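You operate a simulated robot arm through the tools that you are given. There is no shell and no other tool.

Carry out the task below with a simulated two-armed robot. There is one attempt and no reset: what you move stays moved.

## Task
Rain is coming: wind the cover taut over the beans and clamp it.
Fine: the red catch goes in so that it holds; shut the white clamp and the green clamp on the sheet's edge.

It is judged by the outcome, as a careful person would: the job done as asked, and still so three seconds after it is handed in. It fails if anything else is knocked over, pushed out of place, dropped, spilled or broken. A push-on lid holds only when it is set on centred and level and pressed home; a screw cap is set on level and turned clockwise until tight. Flat cloth is picked up by pressing the open fingertips on it (5 to 10 N) and closing them slowly along it; thin cloth reads only 2 to 8 mm in the jaws.

## Robot
Two 7-joint arms with fingered hands on one trunk that stands fixed in place. Base frame: the origin is at the foot of the trunk, x ahead of it, y to its left, z up. Lengths are in m, angles in degrees, forces in N, time in s.
The left shoulder is at [0.07, 0.172, 1.277], the right one opposite. Each reaches about 1.156 m from its shoulder. Payload 5 kg a hand.
The TCP of each hand is the grasp point between the finger pads, 0.043 m short of the fingertips. In the tool frame z runs along the fingers and y along their closing line. The gripper opens to 0.144 m; its body begins 0.05 m behind the TCP. The gripper is a hand of 5 fingers: y runs from the thumb to the fingers, the wrist lies at [-0.021, -0.124, -0.221] in the tool frame.
Orientation is that of the tool frame in the base frame, as a unit quaternion [w, x, y, z]. With the fingers straight down and the wrist toward the robot, the tool's x, y and z point along [0, 1, 0], [1, 0, 0] and [0, 0, -1] of the base frame.

## Interface
- The arms move only by the tool play_rows. It takes "left_increments", "right_increments" or both (then of equal length, played together; a hand with none holds still); each is a list of rows, each a list of 6 numbers: the shift along the base's x, y, z in units of 25 mm (1.0 is 25 mm), then the turn, a rotation vector about the base's x, y, z in units of 8 degrees (1.0 is 8 degrees). In form: [[x, y, z, ax, ay, az], ...]. A call has 1 to 20 rows; each row shifts and turns the commanded pose from where the row before left it. A call with a number of a shift or a turn outside -1 to 1 is refused whole. Each row takes 0.2 s and may step no farther than 0.05 m and 8.6 degrees from the row before; otherwise, the whole call is refused. A pose out of reach is approached as far as the arm can. The call stops where the force on the tool passes 60 N (or 10 N more than at its start, if that is more) or the arm is blocked; 0.2 s more then pass. In this call time passes only in rows, and 0.2 s behind the last. The reply holds the time, the measured pose of the TCP, the force on the tool along the base axes, the opening and the grip force, in the units named above and with some noise, with the torque about the TCP (base axes, N m) and any sound that the robot's microphone picked up.
- Cameras (640 x 400 px; columns grow to the right, rows downward): "scene" is now at [0.133, 0.0348, 1.5167]; the picture's right is [0.39, -0.92, 0.00], its down [-0.47, -0.20, -0.86] and it looks along [0.80, 0.33, -0.51] (base axes); focal length 298 px, centre (320, 200). "left" rides on the left gripper at [-0.086, -0.108, -0.168] in its tool frame; the picture's right is [-0.80, -0.28, 0.53], its down [0.54, -0.73, 0.42] and it looks along [0.27, 0.63, 0.73] (tool axes); focal length 275 px, centre (320, 200). "right" rides on the right gripper at [0.086, -0.108, -0.168] in its tool frame; the picture's right is [-0.80, 0.28, -0.53], its down [-0.54, -0.73, 0.42] and it looks along [-0.27, 0.63, 0.73] (tool axes); focal length 275 px, centre (320, 200). There is no depth. A picture from a camera that has moved, and an enlarged one, comes with that camera's place and axes in the base frame and with its lens.
- capture(camera): a new picture of that camera. It takes no simulated time.
- slide_trunk(by): slides the trunk up (or, below 0, down) by that many m; the arms and the scene camera ride with it, the base frame stays. It gives what a move gives, with no picture.
- curl_fingers(index, middle, ring, little, thumb_bend, thumb_turn, hand): sets how far each is bent, from 0 (flat) to 1 (curled in); at 0.3 the hand is open as for a grip, at 0.7 the pads meet at the TCP. One left out holds its place. A second passes; each finger stops where it meets its share of the squeeze, and holds until it gets a number again. It is the only way to open and close the hand. It gives what a move gives, with no picture; readings hold the bend of each and the force on index, middle, ring, little, thumb and palm. thumb_turn goes from beside the hand (0) to across from the fingers (1), as for a grip.
- turn_head(pan, tilt): turns the head with the scene camera to pan (to the left, within 86 degrees either way) and tilt (down, from -29 to 69), counted from straight ahead of the robot. It gives what a move gives.
- close_up(camera, box): a new picture of the part [left, top, right, bottom] of that camera's present view, enlarged. It takes no simulated time.
- close_job(): hands the job in; it is judged then, once.

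Places have to be worked out from the pictures, the camera data and where the tool is seen. Open the grippers and draw the arms clear of the work before you hand the job in, unless the task says otherwise.

The tools are called after ">>>" as a command line: name --argument value ..., lists and objects as JSON in quotes. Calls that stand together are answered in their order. play_rows: Moves the arms, as the interface text tells. Its arguments: {"type":"object","properties":{"left_increments":{"type":"array","items":{"type":"array","items":{"type":"number"}}},"right_increments":{"type":"array","items":{"type":"array","items":{"type":"number"}}}},"required":[]} The other tools are called the same way: slide_trunk (by) moves the trunk up or down; curl_fingers (index, middle, ring, little, thumb_bend, thumb_turn, hand) moves the fingers one by one; turn_head (pan, tilt) turns the head that bears the scene camera; capture (camera) takes a picture; close_up (camera, box) takes an enlarged picture of a part of a camera's view; close_job () hands the job in.

At the start:

```text
t: 0.0
left_tcp_pos: [0.6135, 0.5632, 1.3642]
left_tcp_rot: [0.0, 0.707, 0.708, -0.001]
left_contact_force: [-1.0, 0.3, -0.3]
left_moment: [0.02, 0.0, 0.0]
left_grip_width: 0.1437
left_grip_force: 0.1
left_shape: jaw
left_bend: [0.3, 0.3, 0.3, 0.3, 0.3, 0.98]
left_finger forces: [0.1, 0.1, 0.1, 0.0, 0.0, 0.1]
right_tcp_pos: [0.8296, -0.0686, 1.3023]
right_tcp_rot: [0.0, 0.707, 0.707, -0.001]
right_contact_force: [0.8, 0.4, 0.5]
right_moment: [0.0, 0.02, 0.0]
right_grip_width: 0.1438
right_grip_force: 0.1
right_shape: jaw
right_bend: [0.3, 0.3, 0.3, 0.3, 0.3, 0.98]
right_finger forces: [0.0, 0.1, 0.0, 0.0, 0.1, 0.1]
trunk travel left (down, up): [-0.375, 0.565]
head pan, tilt (commanded): [22.7, 30.4]
```

scene: 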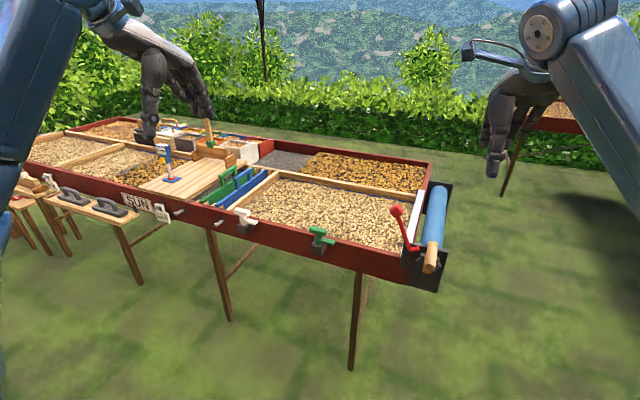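
right: 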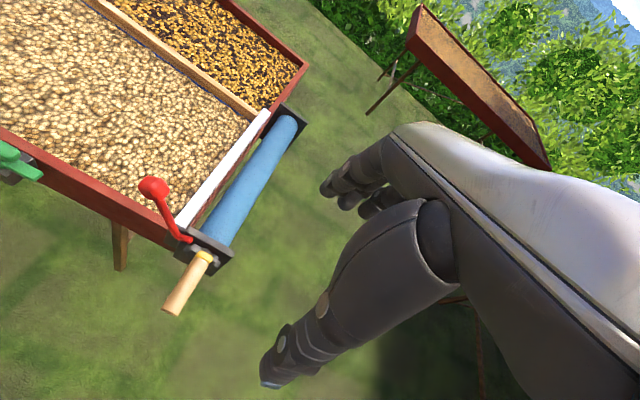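
left: 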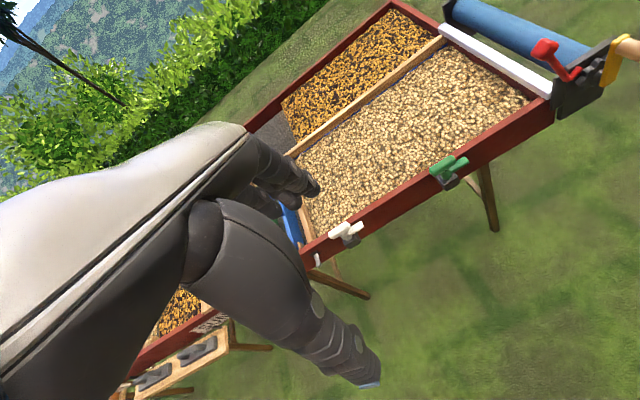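

I'll start by looking closer at the roller, catch, and clamps before moving anything.

>>> close_up --camera "scene" --box '[360, 160, 480, 300]'

>>> close_up --camera "scene" --box '[180, 150, 360, 270]'

>>> close_up --camera "left" --box '[420, 0, 640, 200]'

>>> close_up --camera "right" --box '[120, 80, 320, 330]'

```text
2.86 times, centred on (420, 230) of scene
camera zoom: at [0.133, 0.0348, 1.5167], right [0.39, -0.92, 0.0], down [-0.47, -0.2, -0.86], along [0.8, 0.33, -0.51], focal length 852 px, centre (34, 114)
```

zoom: 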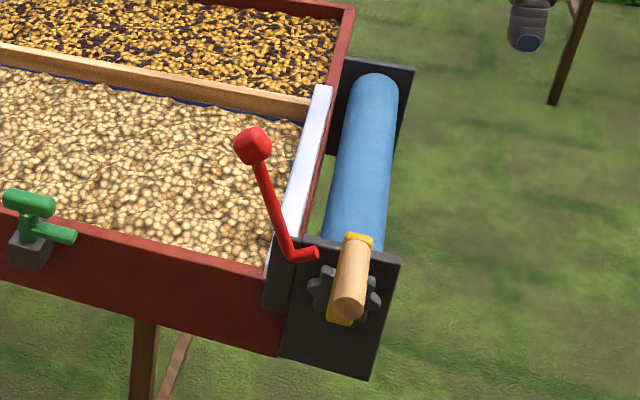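

```text
3.33 times, centred on (270, 210) of scene
camera zoom: at [0.133, 0.0348, 1.5167], right [0.39, -0.92, 0.0], down [-0.47, -0.2, -0.86], along [0.8, 0.33, -0.51], focal length 994 px, centre (487, 167)
```

zoom: 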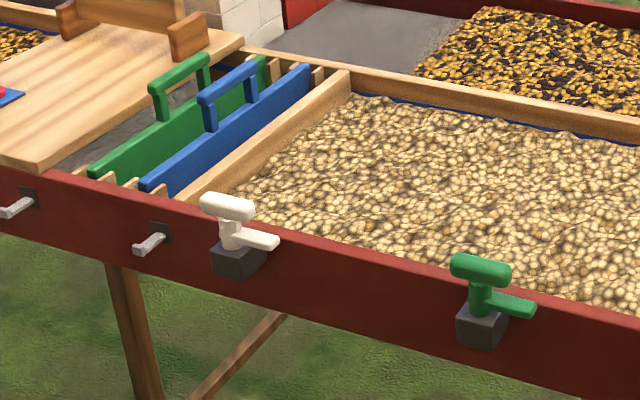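

```text
2.00 times, centred on (530, 100) of left
camera zoom: at [0.5039, 0.4768, 1.5319], right [-0.28, -0.8, -0.53], down [-0.73, 0.54, -0.42], along [0.63, 0.27, -0.73], focal length 551 px, centre (-100, 400)
```

zoom: 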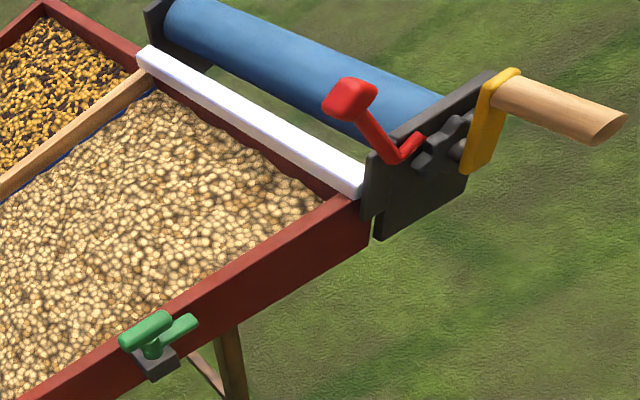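

```text
1.60 times, centred on (220, 205) of right
camera zoom: at [0.7202, 0.0175, 1.4709], right [0.28, -0.8, 0.53], down [-0.73, -0.54, -0.42], along [0.63, -0.27, -0.73], focal length 440 px, centre (480, 192)
```

zoom: 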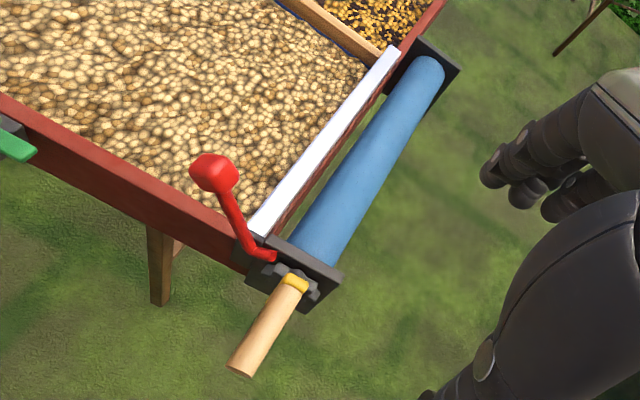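

The roller runs along x at about y≈0, with the crank end near (0.9, 0, 0.95), the red catch knob near (0.93, 0.117, 1.03), the green clamp near (0.92, 0.37, 0.86) and the white clamp near (0.92, 0.69, 0.85). I'll turn the head toward the crank for a better view.

>>> turn_head --pan 10 --tilt 35

```text
t: 0.8
left_tcp_pos: [0.6132, 0.5638, 1.3639]
left_tcp_rot: [0.0, 0.707, 0.707, 0.0]
left_contact_force: [-0.2, 0.3, -0.4]
left_moment: [-0.01, 0.03, 0.01]
left_grip_width: 0.1435
left_grip_force: 0.1
left_shape: jaw
left_bend: [0.3, 0.3, 0.3, 0.3, 0.3, 0.98]
left_finger forces: [0.0, 0.1, 0.1, 0.0, 0.1, 0.0]
right_tcp_pos: [0.8303, -0.0691, 1.3024]
right_tcp_rot: [-0.001, 0.707, 0.707, 0.001]
right_contact_force: [0.2, 0.0, -0.5]
right_moment: [-0.02, -0.03, 0.0]
right_grip_width: 0.1434
right_grip_force: 0.1
right_shape: jaw
right_bend: [0.3, 0.3, 0.3, 0.3, 0.3, 0.98]
right_finger forces: [0.0, 0.0, 0.0, 0.0, 0.1, 0.1]
trunk travel left (down, up): [-0.375, 0.565]
head pan, tilt (commanded): [10.0, 35.0]
```

Now I take a picture of the turned scene view.

>>> capture --camera "scene"

>>> close_up --camera "scene" --box '[270, 130, 400, 260]'

```text
taken
camera scene: at [0.1365, 0.0152, 1.5095], right [0.17, -0.98, 0.0], down [-0.56, -0.1, -0.82], along [0.81, 0.14, -0.57], focal length 298 px, centre (320, 200)
```

scene: 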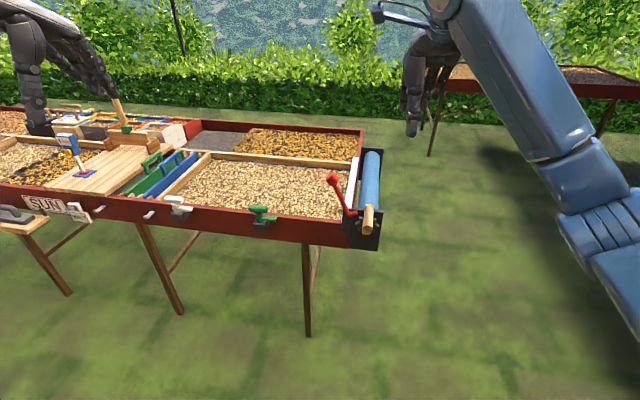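

```text
3.08 times, centred on (335, 195) of scene
camera zoom: at [0.1365, 0.0152, 1.5095], right [0.17, -0.98, 0.0], down [-0.56, -0.1, -0.82], along [0.81, 0.14, -0.57], focal length 918 px, centre (274, 215)
```

zoom: 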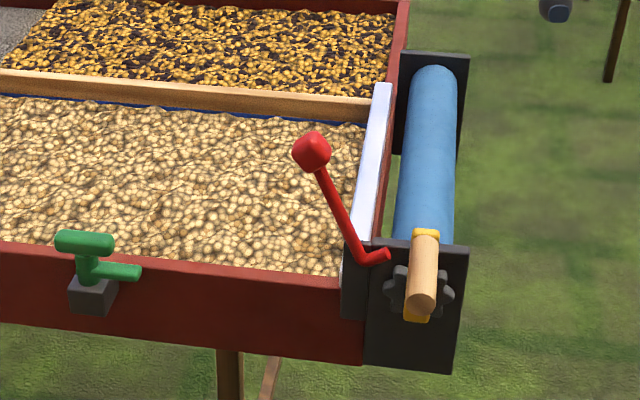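

I'll enlarge the crank and catch from the scene and the left camera.

>>> close_up --camera "scene" --box '[325, 165, 390, 255]'

>>> close_up --camera "left" --box '[520, 10, 640, 130]'

>>> close_up --camera "left" --box '[300, 130, 500, 280]'

>>> close_up --camera "right" --box '[130, 160, 260, 320]'

```text
4.44 times, centred on (358, 210) of scene
camera zoom: at [0.1365, 0.0152, 1.5095], right [0.17, -0.98, 0.0], down [-0.56, -0.1, -0.82], along [0.81, 0.14, -0.57], focal length 1326 px, centre (153, 156)
```

zoom: 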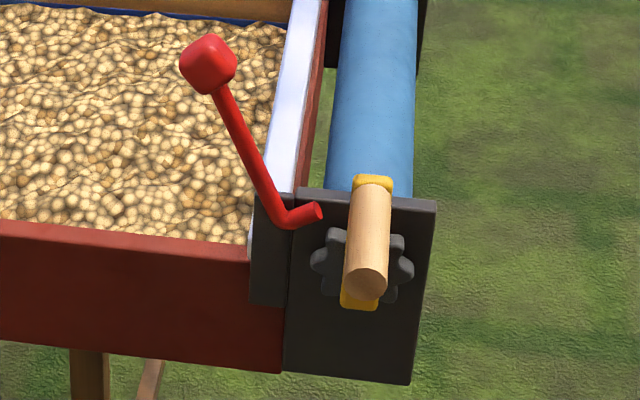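

```text
3.33 times, centred on (580, 70) of left
camera zoom: at [0.5038, 0.4768, 1.532], right [-0.28, -0.8, -0.53], down [-0.73, 0.54, -0.42], along [0.63, 0.27, -0.73], focal length 918 px, centre (-547, 633)
```

zoom: 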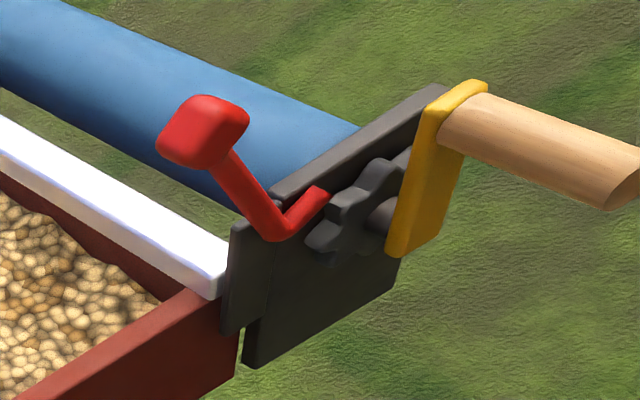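

```text
2.67 times, centred on (400, 205) of left
camera zoom: at [0.5038, 0.4768, 1.532], right [-0.28, -0.8, -0.53], down [-0.73, 0.54, -0.42], along [0.63, 0.27, -0.73], focal length 734 px, centre (107, 187)
```

zoom: 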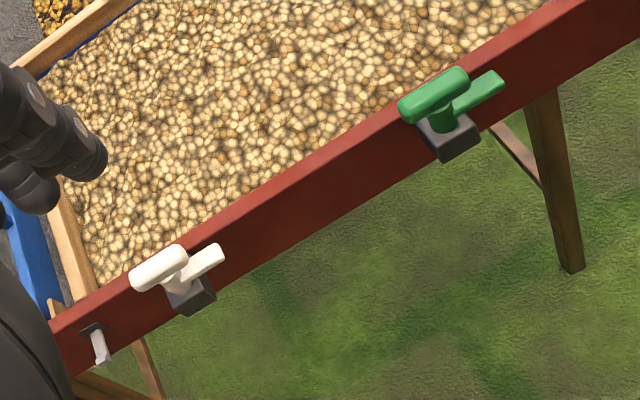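

```text
2.50 times, centred on (195, 240) of right
camera zoom: at [0.7202, 0.0174, 1.4709], right [0.28, -0.8, 0.53], down [-0.73, -0.54, -0.42], along [0.63, -0.27, -0.73], focal length 688 px, centre (632, 100)
```

zoom: 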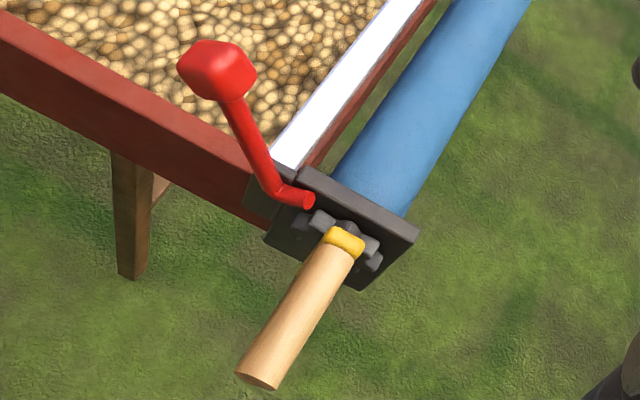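

I need to know how the cover is meant to travel, so I'll look at the left end of the bean bed, the pegs, and the white bar.

>>> turn_head --pan 35 --tilt 30

>>> capture --camera "scene"

>>> close_up --camera "scene" --box '[200, 120, 360, 240]'

>>> close_up --camera "scene" --box '[0, 100, 220, 240]'

```text
t: 1.6
left_tcp_pos: [0.6143, 0.5634, 1.3643]
left_tcp_rot: [0.0, 0.707, 0.707, 0.0]
left_contact_force: [0.4, -0.3, 0.5]
left_moment: [-0.04, 0.0, 0.01]
left_grip_width: 0.1438
left_grip_force: 0.0
left_shape: jaw
left_bend: [0.3, 0.3, 0.3, 0.3, 0.3, 0.98]
left_finger forces: [0.0, 0.0, 0.1, 0.0, 0.1, 0.0]
right_tcp_pos: [0.8295, -0.0691, 1.3033]
right_tcp_rot: [0.001, 0.707, 0.707, -0.001]
right_contact_force: [-0.4, 0.0, 0.7]
right_moment: [0.01, 0.01, -0.01]
right_grip_width: 0.1436
right_grip_force: 0.1
right_shape: jaw
right_bend: [0.3, 0.3, 0.3, 0.3, 0.3, 0.98]
right_finger forces: [0.0, 0.0, 0.1, 0.0, 0.0, 0.1]
trunk travel left (down, up): [-0.375, 0.565]
head pan, tilt (commanded): [35.0, 30.0]
```

```text
taken
camera scene: at [0.1239, 0.0517, 1.5172], right [0.57, -0.82, 0.0], down [-0.41, -0.29, -0.87], along [0.71, 0.5, -0.5], focal length 298 px, centre (320, 200)
```

scene: 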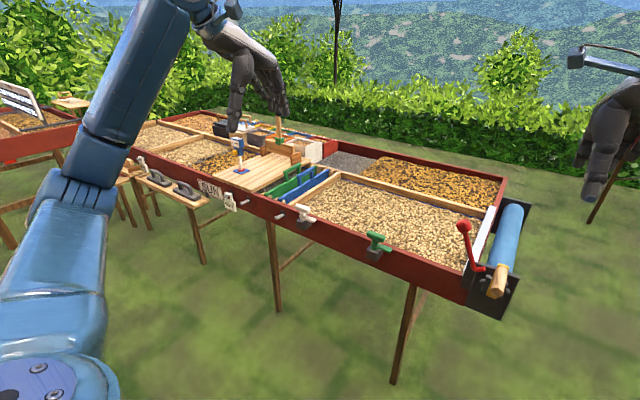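

```text
3.33 times, centred on (280, 180) of scene
camera zoom: at [0.1239, 0.0517, 1.5172], right [0.57, -0.82, 0.0], down [-0.41, -0.29, -0.87], along [0.71, 0.5, -0.5], focal length 994 px, centre (453, 267)
```

zoom: 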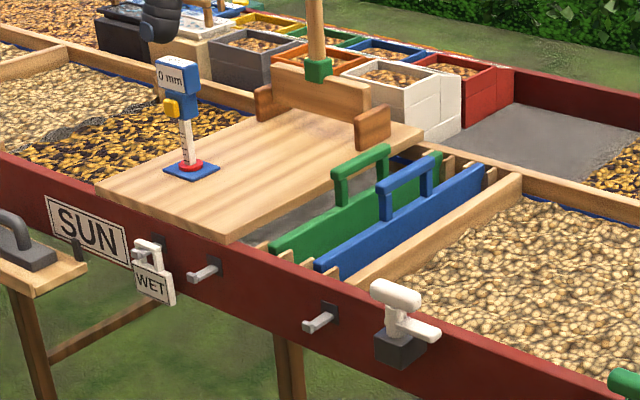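

```text
2.86 times, centred on (110, 170) of scene
camera zoom: at [0.1239, 0.0517, 1.5172], right [0.57, -0.82, 0.0], down [-0.41, -0.29, -0.87], along [0.71, 0.5, -0.5], focal length 852 px, centre (920, 286)
```

zoom: 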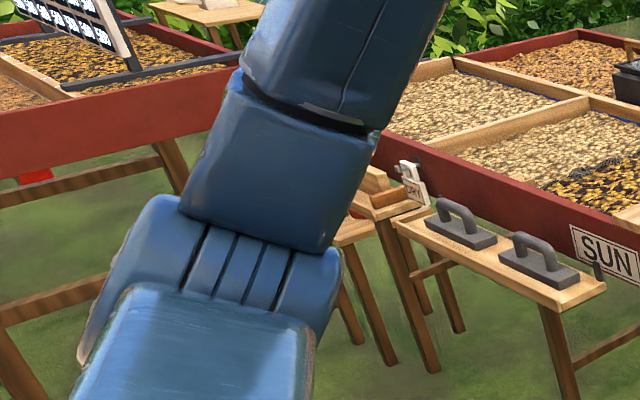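

The crank handle lies along x from about x=0.80 to 0.89 at y≈-0.007, z≈0.96, and its axis is near z≈0.868, so the radius is about 0.09. I'll first turn the right hand in free space so its fingers close across the handle.

>>> play_rows --right_increments '[[0, -0.2, 0, 0, 0, -0.9375], [0, -0.2, 0, 0, 0, -0.9375], [0, -0.2, 0, 0, 0, -0.9375], [0, -0.2, 0, 0, 0, -0.9375], [0, -0.2, 0, 0, 0, -0.9375], [0, -0.2, 0, 0, 0, -0.9375], [0, -0.2, 0, 0, 0, -0.9375], [0, -0.2, 0, 0, 0, -0.9375], [0, -0.2, 0, 0, 0, -0.9375], [0, -0.2, 0, 0, 0, -0.9375], [0, -0.2, 0, 0, 0, -0.9375], [0, -0.2, 0, 0, 0, -0.9375]]'

```text
t: 4.2
left_tcp_pos: [0.6133, 0.5643, 1.3651]
left_tcp_rot: [-0.001, 0.707, 0.708, 0.0]
left_contact_force: [-0.3, 0.9, 0.3]
left_moment: [-0.02, -0.05, -0.01]
left_grip_width: 0.1436
left_grip_force: 0.1
left_shape: jaw
left_bend: [0.3, 0.3, 0.3, 0.3, 0.3, 0.98]
left_finger forces: [0.1, 0.0, 0.0, 0.0, 0.1, 0.0]
right_tcp_pos: [0.8281, -0.1279, 1.3037]
right_tcp_rot: [0.0, 1.0, -0.001, -0.001]
right_contact_force: [-0.1, -0.5, -0.5]
right_moment: [0.0, -0.01, -0.01]
right_grip_width: 0.1435
right_grip_force: 0.1
right_shape: jaw
right_bend: [0.3, 0.3, 0.3, 0.3, 0.3, 0.98]
right_finger forces: [0.0, 0.0, 0.1, 0.1, 0.1, 0.0]
trunk travel left (down, up): [-0.375, 0.565]
head pan, tilt (commanded): [35.0, 30.0]
```

The wrist reaches that orientation. Next I tilt the hand so the fingers point down and to the left, then look.

>>> play_rows --right_increments '[[0, -0.2, -0.4, 0.9375, 0, 0], [0, -0.2, -0.4, 0.9375, 0, 0], [0, -0.2, -0.4, 0.9375, 0, 0], [0, -0.2, -0.4, 0.9375, 0, 0], [0, -0.2, -0.4, 0.9375, 0, 0], [0, -0.2, -0.4, 0.9375, 0, 0], [0, 0, -0.8, 0, 0, 0], [0, 0, -0.8, 0, 0, 0]]'

>>> turn_head --pan 8 --tilt 30

>>> capture --camera "scene"

>>> capture --camera "right"

```text
t: 6.0
left_tcp_pos: [0.6132, 0.5626, 1.3643]
left_tcp_rot: [0.0, 0.707, 0.707, -0.001]
left_contact_force: [-0.3, 0.2, 0.0]
left_moment: [0.04, 0.02, 0.03]
left_grip_width: 0.1436
left_grip_force: 0.1
left_shape: jaw
left_bend: [0.3, 0.3, 0.3, 0.3, 0.3, 0.98]
left_finger forces: [0.0, 0.0, 0.0, 0.1, 0.0, 0.1]
right_tcp_pos: [0.8316, -0.1614, 1.2031]
right_tcp_rot: [-0.384, 0.923, 0.0, 0.0]
right_contact_force: [-0.4, -0.1, -0.2]
right_moment: [0.01, 0.01, -0.01]
right_grip_width: 0.1439
right_grip_force: 0.1
right_shape: jaw
right_bend: [0.3, 0.3, 0.3, 0.3, 0.3, 0.98]
right_finger forces: [0.0, 0.1, 0.0, 0.0, 0.1, 0.0]
trunk travel left (down, up): [-0.375, 0.565]
head pan, tilt (commanded): [35.0, 30.0]
```

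```text
t: 7.0
left_tcp_pos: [0.6134, 0.5643, 1.3646]
left_tcp_rot: [0.0, 0.708, 0.707, 0.0]
left_contact_force: [0.0, 0.2, 0.2]
left_moment: [0.02, -0.03, -0.01]
left_grip_width: 0.1436
left_grip_force: 0.0
left_shape: jaw
left_bend: [0.3, 0.3, 0.3, 0.3, 0.3, 0.98]
left_finger forces: [0.0, 0.0, 0.0, 0.1, 0.0, 0.0]
right_tcp_pos: [0.8309, -0.161, 1.2047]
right_tcp_rot: [-0.382, 0.924, 0.0, 0.0]
right_contact_force: [0.3, -0.3, -0.2]
right_moment: [0.03, -0.01, 0.0]
right_grip_width: 0.1439
right_grip_force: 0.0
right_shape: jaw
right_bend: [0.3, 0.3, 0.3, 0.3, 0.3, 0.98]
right_finger forces: [0.0, 0.0, 0.1, 0.1, 0.0, 0.1]
trunk travel left (down, up): [-0.375, 0.565]
head pan, tilt (commanded): [8.0, 30.0]
```

```text
taken
camera scene: at [0.1392, 0.0126, 1.5172], right [0.14, -0.99, 0.0], down [-0.5, -0.07, -0.87], along [0.86, 0.12, -0.5], focal length 298 px, centre (320, 200)
```

scene: 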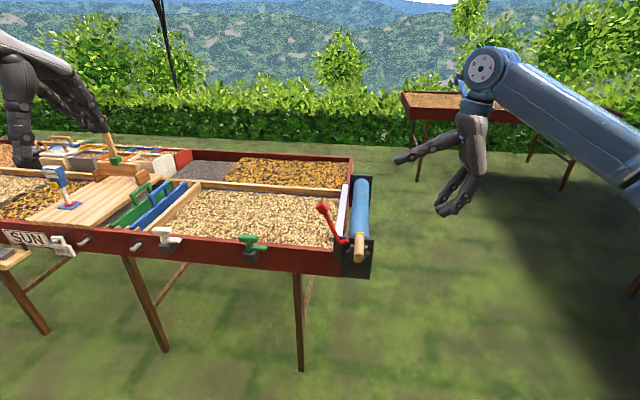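

```text
taken
camera right: at [0.9155, -0.2015, 1.3999], right [-0.8, -0.58, 0.18], down [-0.54, 0.81, 0.21], along [-0.27, 0.07, -0.96], focal length 275 px, centre (320, 200)
```

right: 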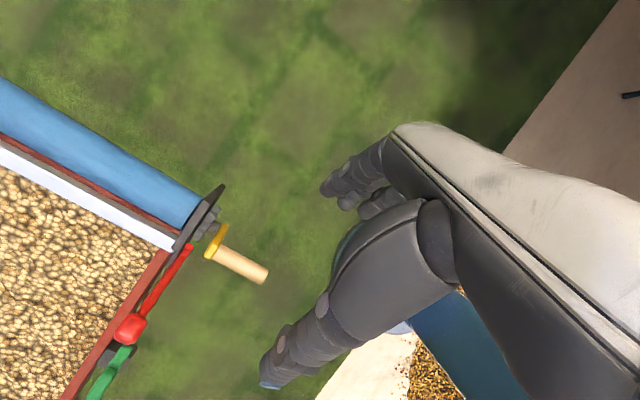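

The right hand is in the tilted pose. I'll bring it to a pre-grasp point up and to the right of the handle and check clearances.

>>> play_rows --right_increments '[[0.02, 0.35, -0.88, 0, 0, 0], [0.02, 0.35, -0.88, 0, 0, 0], [0.02, 0.35, -0.88, 0, 0, 0], [0.02, 0.35, -0.88, 0, 0, 0], [0.02, 0.35, -0.88, 0, 0, 0], [0.02, 0.35, -0.88, 0, 0, 0], [0.02, 0.35, -0.88, 0, 0, 0]]'

>>> close_up --camera "scene" --box '[290, 140, 450, 290]'

>>> capture --camera "right"

>>> close_up --camera "left" --box '[440, 0, 640, 160]'

```text
t: 8.6
left_tcp_pos: [0.6136, 0.5639, 1.3646]
left_tcp_rot: [0.0, 0.707, 0.707, -0.001]
left_contact_force: [0.2, 0.0, 0.3]
left_moment: [-0.03, 0.07, -0.03]
left_grip_width: 0.1435
left_grip_force: 0.0
left_shape: jaw
left_bend: [0.3, 0.3, 0.3, 0.3, 0.3, 0.98]
left_finger forces: [0.0, 0.0, 0.1, 0.0, 0.0, 0.0]
right_tcp_pos: [0.8327, -0.097, 1.0512]
right_tcp_rot: [-0.383, 0.924, -0.001, 0.001]
right_contact_force: [0.4, 0.8, -0.3]
right_moment: [0.0, 0.04, 0.0]
right_grip_width: 0.1438
right_grip_force: 0.0
right_shape: jaw
right_bend: [0.3, 0.3, 0.3, 0.3, 0.3, 0.98]
right_finger forces: [0.1, 0.0, 0.0, 0.1, 0.0, 0.0]
trunk travel left (down, up): [-0.375, 0.565]
head pan, tilt (commanded): [8.0, 30.0]
```

```text
2.67 times, centred on (370, 215) of scene
camera zoom: at [0.1401, 0.0128, 1.5172], right [0.14, -0.99, 0.0], down [-0.5, -0.07, -0.87], along [0.86, 0.12, -0.5], focal length 796 px, centre (187, 160)
```

zoom: 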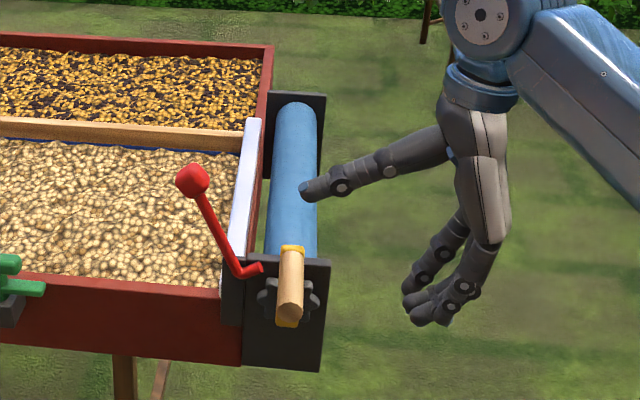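

```text
taken
camera right: at [0.917, -0.1383, 1.2463], right [-0.8, -0.58, 0.18], down [-0.54, 0.81, 0.21], along [-0.27, 0.07, -0.96], focal length 275 px, centre (320, 200)
```

right: 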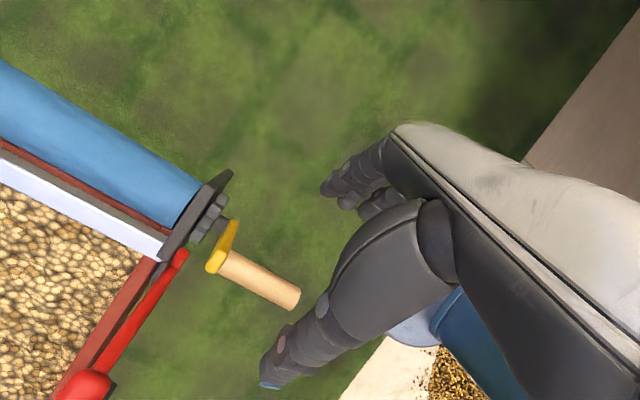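

```text
2.50 times, centred on (540, 80) of left
camera zoom: at [0.5048, 0.4771, 1.5316], right [-0.28, -0.8, -0.53], down [-0.73, 0.54, -0.42], along [0.63, 0.27, -0.73], focal length 688 px, centre (-230, 500)
```

zoom: 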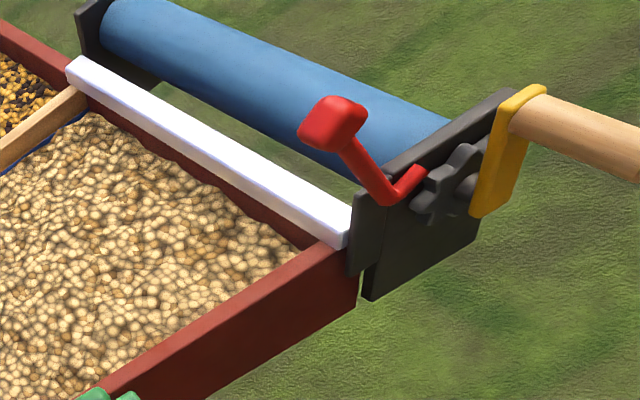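

The hand opening faces the handle with thumb above-left and fingers below. I'll move in along the finger direction so the handle sits at the grasp point.

>>> play_rows --right_increments '[[0.02, 0.87, -0.91, 0, 0, 0], [0.02, 0.87, -0.91, 0, 0, 0], [0.02, 0.87, -0.91, 0, 0, 0], [0.02, 0.87, -0.91, 0, 0, 0]]'

>>> close_up --camera "scene" --box '[290, 140, 450, 290]'

>>> capture --camera "right"

>>> close_up --camera "left" --box '[440, 0, 640, 160]'

```text
t: 9.6
left_tcp_pos: [0.6148, 0.5643, 1.3645]
left_tcp_rot: [0.0, 0.707, 0.707, -0.001]
left_contact_force: [0.2, 0.0, -0.7]
left_moment: [-0.02, 0.05, -0.01]
left_grip_width: 0.1436
left_grip_force: 0.1
left_shape: jaw
left_bend: [0.3, 0.3, 0.3, 0.3, 0.3, 0.98]
left_finger forces: [0.0, 0.0, 0.0, 0.1, 0.0, 0.1]
right_tcp_pos: [0.8368, -0.0108, 0.959]
right_tcp_rot: [-0.381, 0.924, -0.001, 0.001]
right_contact_force: [0.4, 0.6, 0.6]
right_moment: [-0.05, 0.06, 0.02]
right_grip_width: 0.144
right_grip_force: 0.0
right_shape: jaw
right_bend: [0.3, 0.3, 0.3, 0.3, 0.3, 0.98]
right_finger forces: [0.0, 0.1, 0.1, 0.1, 0.1, 0.0]
trunk travel left (down, up): [-0.375, 0.565]
head pan, tilt (commanded): [8.0, 30.0]
```

```text
2.67 times, centred on (370, 215) of scene
camera zoom: at [0.1401, 0.014, 1.5171], right [0.14, -0.99, 0.0], down [-0.5, -0.07, -0.87], along [0.86, 0.12, -0.5], focal length 796 px, centre (187, 160)
```

zoom: 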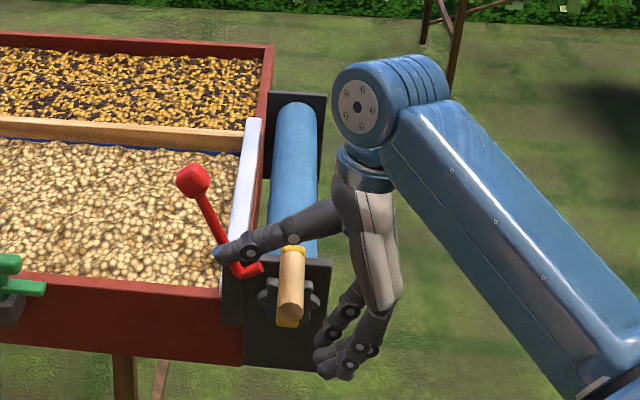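

```text
taken
camera right: at [0.9223, -0.0513, 1.1538], right [-0.8, -0.58, 0.18], down [-0.54, 0.81, 0.21], along [-0.27, 0.07, -0.96], focal length 275 px, centre (320, 200)
```

right: 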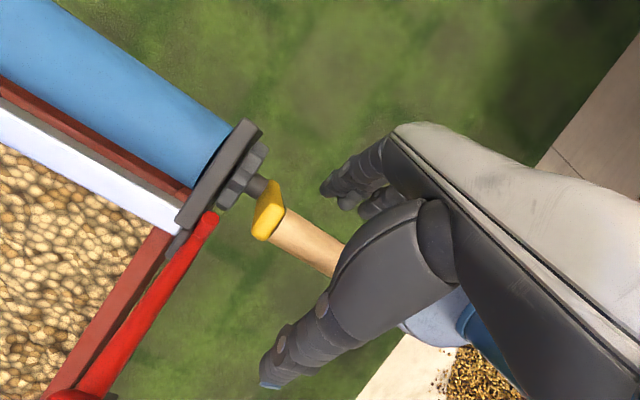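

```text
2.50 times, centred on (540, 80) of left
camera zoom: at [0.5049, 0.4783, 1.5311], right [-0.28, -0.8, -0.53], down [-0.73, 0.54, -0.42], along [0.63, 0.27, -0.73], focal length 688 px, centre (-230, 500)
```

zoom: 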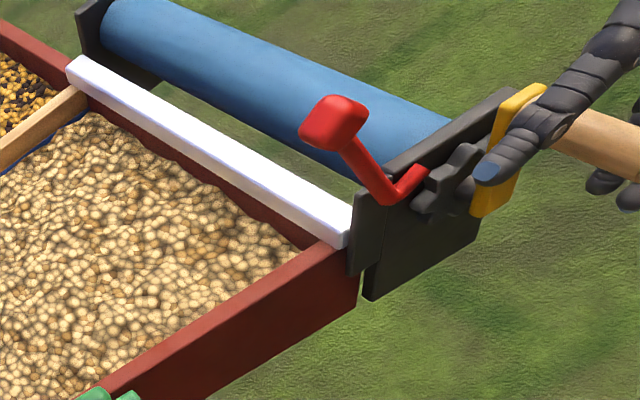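

The handle is between thumb and fingers, slightly nearer the thumb. I nudge the hand up-left a few mm and close the fingers moderately round the handle.

>>> play_rows --right_increments '[[0.1, 0.22, 0.2, 0, 0, 0]]'

>>> curl_fingers --hand "right" --index 0.6 --middle 0.6 --ring 0.6 --little 0.6 --thumb_bend 0.6

>>> close_up --camera "scene" --box '[290, 140, 450, 290]'

>>> close_up --camera "left" --box '[440, 0, 640, 160]'

```text
t: 9.9
left_tcp_pos: [0.6135, 0.5645, 1.3653]
left_tcp_rot: [-0.001, 0.707, 0.707, 0.001]
left_contact_force: [0.6, -0.2, -1.3]
left_moment: [0.0, 0.01, 0.03]
left_grip_width: 0.1435
left_grip_force: 0.2
left_shape: jaw
left_bend: [0.3, 0.3, 0.3, 0.3, 0.3, 0.98]
left_finger forces: [0.0, 0.1, 0.0, 0.0, 0.0, 0.0]
right_tcp_pos: [0.8394, -0.0039, 0.9628]
right_tcp_rot: [-0.383, 0.924, -0.001, 0.0]
right_contact_force: [-0.5, -0.3, -0.8]
right_moment: [0.0, 0.02, 0.01]
right_grip_width: 0.1438
right_grip_force: 0.1
right_shape: jaw
right_bend: [0.3, 0.3, 0.3, 0.3, 0.3, 0.98]
right_finger forces: [0.0, 0.1, 0.0, 0.0, 0.0, 0.1]
trunk travel left (down, up): [-0.375, 0.565]
head pan, tilt (commanded): [8.0, 30.0]
```

```text
t: 10.9
left_tcp_pos: [0.6125, 0.5645, 1.3656]
left_tcp_rot: [0.0, 0.707, 0.707, 0.0]
left_contact_force: [-0.3, 0.4, 0.7]
left_moment: [0.03, 0.01, 0.0]
left_grip_width: 0.1435
left_grip_force: 0.1
left_shape: jaw
left_bend: [0.3, 0.3, 0.3, 0.3, 0.3, 0.98]
left_finger forces: [0.0, 0.0, 0.1, 0.0, 0.0, 0.0]
right_tcp_pos: [0.8394, -0.0047, 0.9642]
right_tcp_rot: [-0.382, 0.924, 0.001, -0.001]
right_contact_force: [0.3, 0.0, 0.0]
right_moment: [0.0, -0.01, -0.03]
right_grip_width: 0.0434
right_grip_force: 0.1
right_shape: fingers
right_bend: [0.6, 0.6, 0.6, 0.6, 0.6, 0.98]
right_finger forces: [0.0, 0.0, 0.0, 0.1, 0.0, 0.1]
trunk travel left (down, up): [-0.375, 0.565]
head pan, tilt (commanded): [8.0, 30.0]
```

```text
2.67 times, centred on (370, 215) of scene
camera zoom: at [0.1392, 0.0125, 1.5172], right [0.14, -0.99, 0.0], down [-0.5, -0.07, -0.87], along [0.86, 0.12, -0.5], focal length 796 px, centre (187, 160)
```

zoom: 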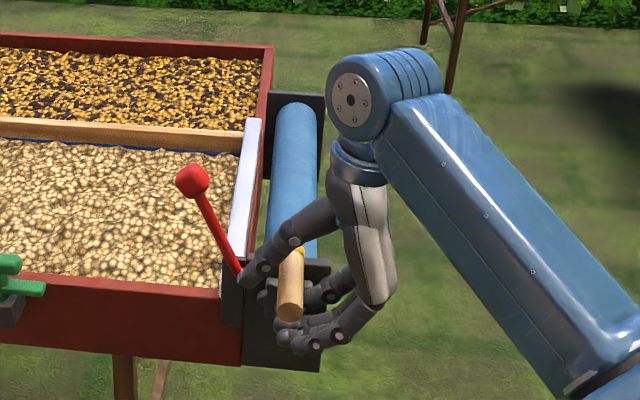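

```text
2.50 times, centred on (540, 80) of left
camera zoom: at [0.5038, 0.4768, 1.532], right [-0.28, -0.8, -0.53], down [-0.73, 0.54, -0.42], along [0.63, 0.27, -0.73], focal length 688 px, centre (-230, 500)
```

zoom: 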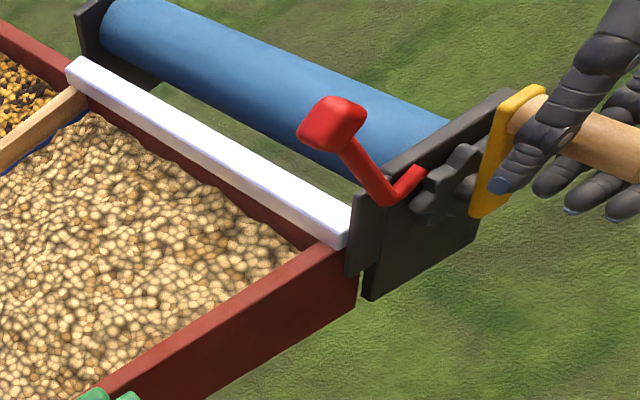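

Handle is caged with no contact yet (width 43 mm). I tighten a bit more to hold it.

>>> curl_fingers --hand "right" --index 0.66 --middle 0.66 --ring 0.66 --little 0.66 --thumb_bend 0.66

>>> close_up --camera "scene" --box '[310, 180, 410, 280]'

```text
t: 11.9
left_tcp_pos: [0.6142, 0.5638, 1.3654]
left_tcp_rot: [-0.001, 0.707, 0.707, 0.0]
left_contact_force: [0.4, 0.1, -0.5]
left_moment: [-0.01, 0.01, -0.01]
left_grip_width: 0.1435
left_grip_force: 0.1
left_shape: jaw
left_bend: [0.3, 0.3, 0.3, 0.3, 0.3, 0.98]
left_finger forces: [0.1, 0.0, 0.1, 0.0, 0.0, 0.1]
right_tcp_pos: [0.8379, -0.0039, 0.964]
right_tcp_rot: [-0.383, 0.924, 0.0, 0.001]
right_contact_force: [-1.4, 0.9, 0.1]
right_moment: [-0.01, -0.03, -0.01]
right_grip_width: 0.0219
right_grip_force: 0.1
right_shape: fingers
right_bend: [0.66, 0.66, 0.66, 0.66, 0.66, 0.98]
right_finger forces: [0.1, 0.1, 0.1, 0.1, 0.0, 0.0]
trunk travel left (down, up): [-0.375, 0.565]
head pan, tilt (commanded): [8.0, 30.0]
```

```text
4.00 times, centred on (360, 230) of scene
camera zoom: at [0.1393, 0.0125, 1.5172], right [0.14, -0.99, 0.0], down [-0.5, -0.07, -0.87], along [0.86, 0.12, -0.5], focal length 1193 px, centre (160, 80)
```

zoom: 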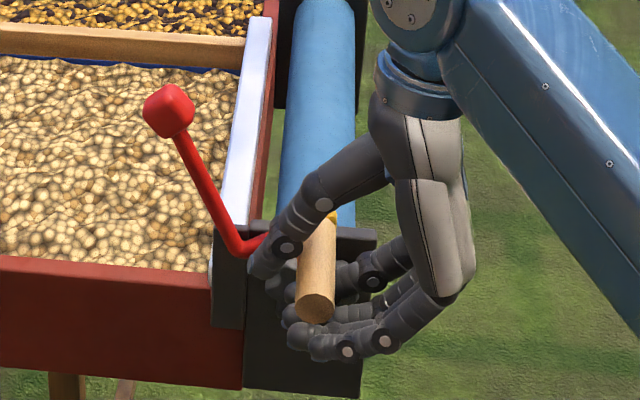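

Still no contact force at 22 mm; the handle looks about 26 mm thick and I need a firmer close. I'll curl further and watch the forces.

>>> curl_fingers --hand "right" --index 0.74 --middle 0.74 --ring 0.74 --little 0.74 --thumb_bend 0.74

>>> close_up --camera "scene" --box '[310, 180, 410, 280]'

>>> close_up --camera "left" --box '[520, 0, 640, 120]'

```text
t: 12.9
left_tcp_pos: [0.614, 0.5645, 1.3633]
left_tcp_rot: [-0.001, 0.707, 0.707, 0.0]
left_contact_force: [1.1, 0.3, 0.1]
left_moment: [-0.01, 0.05, 0.01]
left_grip_width: 0.1437
left_grip_force: 0.0
left_shape: jaw
left_bend: [0.3, 0.3, 0.3, 0.3, 0.3, 0.98]
left_finger forces: [0.0, 0.0, 0.0, 0.1, 0.0, 0.0]
right_tcp_pos: [0.8392, -0.0043, 0.9609]
right_tcp_rot: [-0.382, 0.924, -0.001, -0.002]
right_contact_force: [-10.1, 5.1, -24.3]
right_moment: [0.08, -0.91, -0.01]
right_grip_width: 0.002
right_grip_force: 15.1
right_shape: fingers
right_bend: [0.73, 0.73, 0.73, 0.72, 0.72, 0.97]
right_finger forces: [2.4, 3.4, 11.2, 9.2, 2.6, 0.0]
trunk travel left (down, up): [-0.375, 0.565]
head pan, tilt (commanded): [8.0, 30.0]
```

```text
4.00 times, centred on (360, 230) of scene
camera zoom: at [0.1408, 0.0131, 1.5169], right [0.14, -0.99, 0.0], down [-0.5, -0.07, -0.87], along [0.86, 0.12, -0.5], focal length 1193 px, centre (160, 80)
```

zoom: 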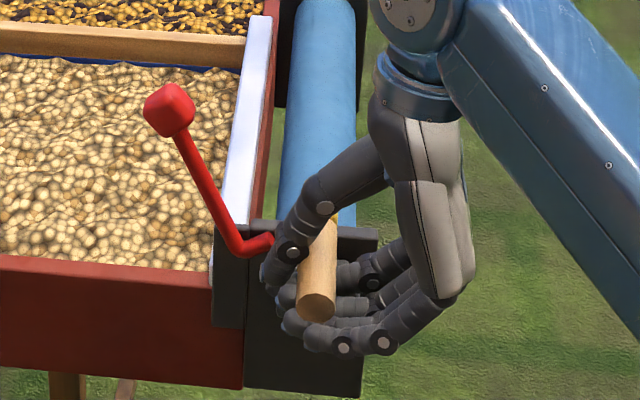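

```text
3.33 times, centred on (580, 60) of left
camera zoom: at [0.5053, 0.4775, 1.531], right [-0.28, -0.8, -0.53], down [-0.73, 0.54, -0.42], along [0.63, 0.27, -0.73], focal length 918 px, centre (-547, 667)
```

zoom: 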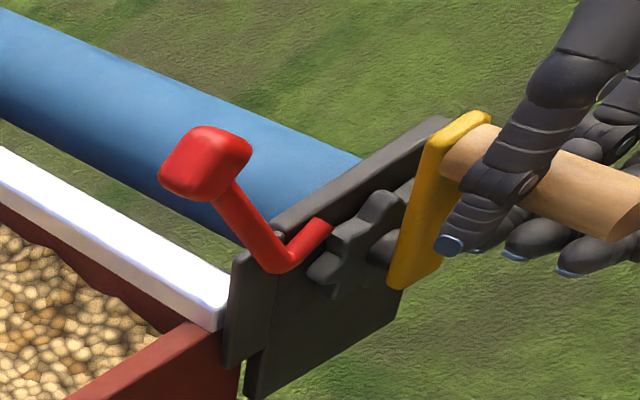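

The fingers wrap the handle, which sits slightly palm-side of the pads, with about 24 N of squeeze bias. I'll relax to a looser cage so the handle can turn inside the grip.

>>> curl_fingers --hand "right" --index 0.7 --middle 0.7 --ring 0.7 --little 0.7 --thumb_bend 0.7

```text
t: 13.9
left_tcp_pos: [0.614, 0.564, 1.3636]
left_tcp_rot: [0.0, 0.707, 0.707, 0.0]
left_contact_force: [-0.1, -0.3, -0.4]
left_moment: [0.02, -0.01, -0.03]
left_grip_width: 0.1435
left_grip_force: 0.1
left_shape: jaw
left_bend: [0.3, 0.3, 0.3, 0.3, 0.3, 0.98]
left_finger forces: [0.0, 0.0, 0.0, 0.1, 0.1, 0.1]
right_tcp_pos: [0.8394, -0.006, 0.9648]
right_tcp_rot: [-0.383, 0.924, 0.0, 0.0]
right_contact_force: [0.4, -1.6, -1.7]
right_moment: [0.01, -0.03, -0.05]
right_grip_width: 0.0103
right_grip_force: 1.6
right_shape: fingers
right_bend: [0.69, 0.7, 0.7, 0.7, 0.7, 0.97]
right_finger forces: [2.4, 0.1, 0.0, 0.8, 0.4, 0.1]
trunk travel left (down, up): [-0.375, 0.565]
head pan, tilt (commanded): [8.0, 30.0]
```

The cage now just touches the handle. I'll try a 30° turn clockwise (as seen from the robot: over the top to the right) and watch the sheet and forces.

>>> play_rows --right_increments '[[0, -0.476, -0.03, 0, 0, 0], [0, -0.476, -0.095, 0, 0, 0], [0, -0.45, -0.155, 0, 0, 0], [0, -0.438, -0.213, 0, 0, 0]]'

>>> close_up --camera "scene" --box '[290, 160, 430, 280]'

>>> close_up --camera "left" --box '[440, 0, 640, 160]'

```text
t: 14.9
left_tcp_pos: [0.612, 0.5675, 1.3635]
left_tcp_rot: [0.002, 0.707, 0.707, 0.0]
left_contact_force: [-0.6, -0.1, 0.1]
left_moment: [-0.03, -0.03, -0.01]
left_grip_width: 0.1436
left_grip_force: 0.0
left_shape: jaw
left_bend: [0.3, 0.3, 0.3, 0.3, 0.3, 0.98]
left_finger forces: [0.0, 0.1, 0.0, 0.1, 0.1, 0.0]
right_tcp_pos: [0.8379, -0.0455, 0.9536]
right_tcp_rot: [-0.384, 0.924, 0.002, 0.002]
right_contact_force: [1.4, 39.5, 12.5]
right_moment: [-0.08, -0.05, 0.28]
right_grip_width: 0.0497
right_grip_force: 17.9
right_shape: fingers
right_bend: [0.7, 0.7, 0.7, 0.7, 0.53, 0.96]
right_finger forces: [0.0, 0.0, 0.0, 0.1, 35.5, 0.0]
trunk travel left (down, up): [-0.375, 0.565]
head pan, tilt (commanded): [8.0, 30.0]
```

```text
3.33 times, centred on (360, 220) of scene
camera zoom: at [0.1375, 0.0179, 1.5177], right [0.14, -0.99, 0.0], down [-0.49, -0.07, -0.87], along [0.86, 0.12, -0.5], focal length 994 px, centre (187, 133)
```

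zoom: 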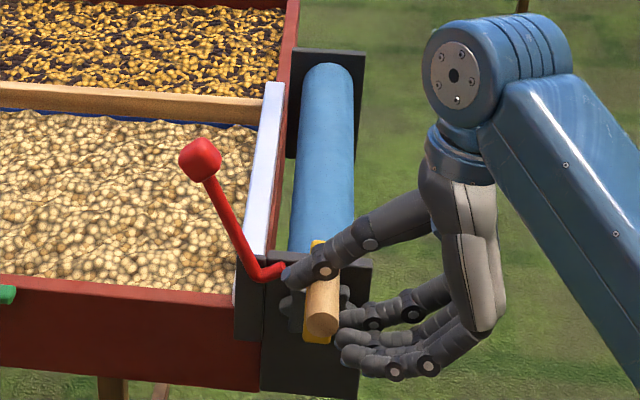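

```text
2.50 times, centred on (540, 80) of left
camera zoom: at [0.5021, 0.4812, 1.5314], right [-0.28, -0.8, -0.53], down [-0.72, 0.54, -0.43], along [0.63, 0.26, -0.73], focal length 688 px, centre (-230, 500)
```

zoom: 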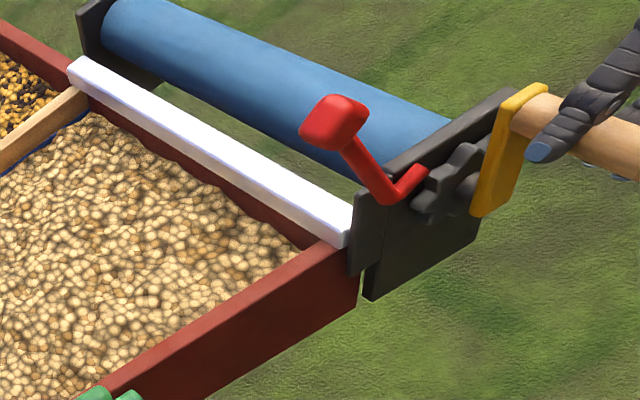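

The crank didn't move clockwise; the thumb just gave way at about 40 N, so that way looks like the fully-wound stop. I'll go back and try the other direction.

>>> play_rows --right_increments '[[0, 0.438, 0.213, 0, 0, 0], [0, 0.45, 0.155, 0, 0, 0], [0, 0.476, 0.095, 0, 0, 0], [0, 0.476, 0.03, 0, 0, 0]]'

>>> play_rows --right_increments '[[0, 0.476, -0.03, 0, 0, 0], [0, 0.476, -0.095, 0, 0, 0], [0, 0.45, -0.155, 0, 0, 0]]'

>>> close_up --camera "scene" --box '[290, 160, 430, 280]'

>>> close_up --camera "left" --box '[440, 0, 640, 160]'

```text
t: 15.9
left_tcp_pos: [0.613, 0.5642, 1.3643]
left_tcp_rot: [0.001, 0.707, 0.707, 0.0]
left_contact_force: [0.0, -0.4, 0.0]
left_moment: [0.02, -0.04, -0.03]
left_grip_width: 0.1435
left_grip_force: 0.2
left_shape: jaw
left_bend: [0.3, 0.3, 0.3, 0.3, 0.3, 0.98]
left_finger forces: [0.0, 0.0, 0.0, 0.1, 0.1, 0.0]
right_tcp_pos: [0.838, -0.0051, 0.9604]
right_tcp_rot: [-0.381, 0.925, -0.001, -0.001]
right_contact_force: [-1.1, 1.0, 0.6]
right_moment: [0.01, -0.02, 0.02]
right_grip_width: 0.0098
right_grip_force: 0.6
right_shape: fingers
right_bend: [0.7, 0.7, 0.7, 0.7, 0.69, 0.98]
right_finger forces: [0.2, 0.0, 0.1, 0.0, 1.5, 0.0]
trunk travel left (down, up): [-0.375, 0.565]
head pan, tilt (commanded): [8.0, 30.0]
```

```text
t: 16.8
left_tcp_pos: [0.6139, 0.5638, 1.364]
left_tcp_rot: [-0.001, 0.707, 0.707, 0.0]
left_contact_force: [0.7, 0.4, -0.4]
left_moment: [-0.03, 0.01, -0.04]
left_grip_width: 0.1439
left_grip_force: 0.1
left_shape: jaw
left_bend: [0.3, 0.3, 0.3, 0.3, 0.3, 0.98]
left_finger forces: [0.0, 0.1, 0.0, 0.0, 0.0, 0.0]
right_tcp_pos: [0.8389, 0.0286, 0.9564]
right_tcp_rot: [-0.382, 0.924, 0.0, 0.001]
right_contact_force: [0.7, -1.1, -1.0]
right_moment: [0.01, -0.02, -0.01]
right_grip_width: 0.0099
right_grip_force: 1.0
right_shape: fingers
right_bend: [0.69, 0.7, 0.7, 0.7, 0.7, 0.98]
right_finger forces: [2.0, 0.0, 0.0, 0.0, 0.0, 0.0]
trunk travel left (down, up): [-0.375, 0.565]
head pan, tilt (commanded): [8.0, 30.0]
```

```text
3.33 times, centred on (360, 220) of scene
camera zoom: at [0.1396, 0.0126, 1.5172], right [0.14, -0.99, 0.0], down [-0.5, -0.07, -0.87], along [0.86, 0.12, -0.5], focal length 994 px, centre (187, 133)
```

zoom: 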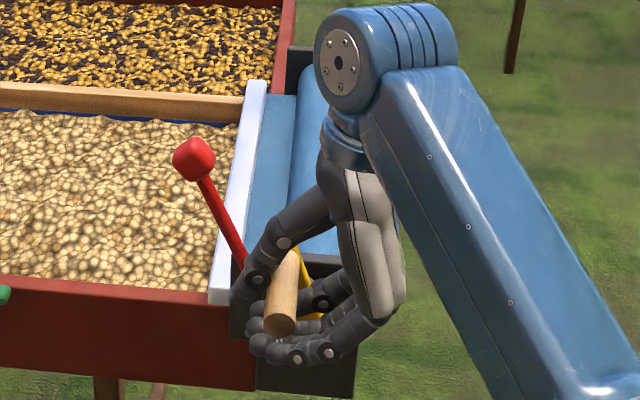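

```text
2.50 times, centred on (540, 80) of left
camera zoom: at [0.5042, 0.4768, 1.5318], right [-0.28, -0.8, -0.53], down [-0.73, 0.54, -0.42], along [0.63, 0.27, -0.73], focal length 688 px, centre (-230, 500)
```

zoom: 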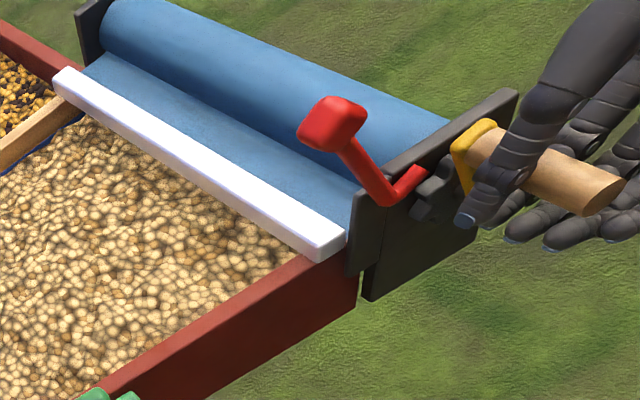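

Turning the other way (over the top to the left) feeds the blue cover out and the white bar moves over the beans with almost no force. I'll continue the circle that way in steps, checking the tracking.

>>> play_rows --right_increments '[[0, 0.832, -0.48, 0, 0, 0], [0, 0.679, -0.679, 0, 0, 0], [0, 0.48, -0.832, 0, 0, 0], [0, 0.248, -0.928, 0, 0, 0], [0, 0, -0.96, 0, 0, 0]]'

>>> close_up --camera "scene" --box '[270, 160, 430, 280]'

>>> close_up --camera "left" --box '[400, 0, 640, 180]'

```text
t: 17.9
left_tcp_pos: [0.6118, 0.5649, 1.3652]
left_tcp_rot: [0.001, 0.708, 0.706, 0.0]
left_contact_force: [1.9, 0.1, -0.7]
left_moment: [0.04, 0.14, -0.03]
left_grip_width: 0.1436
left_grip_force: 0.1
left_shape: jaw
left_bend: [0.3, 0.3, 0.3, 0.3, 0.3, 0.98]
left_finger forces: [0.0, 0.0, 0.1, 0.0, 0.1, 0.0]
right_tcp_pos: [0.8394, 0.0976, 0.8838]
right_tcp_rot: [-0.39, 0.921, 0.012, 0.008]
right_contact_force: [-23.5, 19.4, 25.0]
right_moment: [-2.61, -1.87, -0.8]
right_grip_width: 0.0124
right_grip_force: 19.0
right_shape: fingers
right_bend: [0.7, 0.7, 0.7, 0.7, 0.7, 0.98]
right_finger forces: [0.0, 0.0, 0.0, 0.1, 31.4, 7.1]
trunk travel left (down, up): [-0.375, 0.565]
head pan, tilt (commanded): [8.0, 30.0]
stopped in row 5 (right hand): the force on the tool passed its limit at 69 N (the readings are from after the stop); the commanded pose is now the measured one
```

```text
3.33 times, centred on (350, 220) of scene
camera zoom: at [0.1364, 0.0156, 1.5174], right [0.14, -0.99, 0.0], down [-0.49, -0.07, -0.87], along [0.86, 0.12, -0.5], focal length 994 px, centre (220, 133)
```

zoom: 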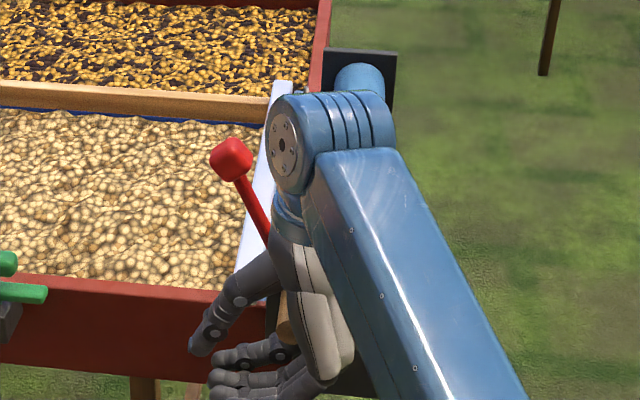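

```text
2.22 times, centred on (520, 90) of left
camera zoom: at [0.5019, 0.4785, 1.5316], right [-0.29, -0.8, -0.53], down [-0.72, 0.54, -0.42], along [0.63, 0.26, -0.73], focal length 612 px, centre (-124, 444)
```

zoom: 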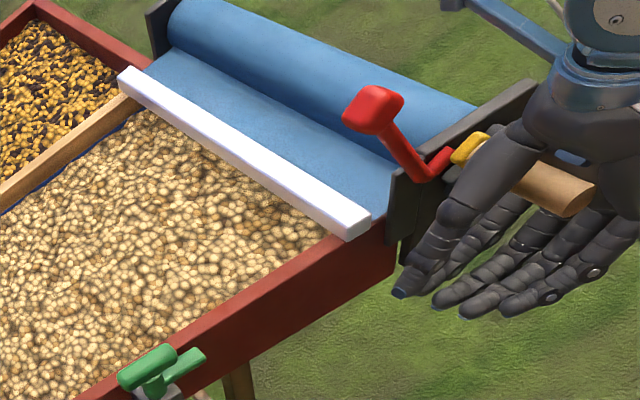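

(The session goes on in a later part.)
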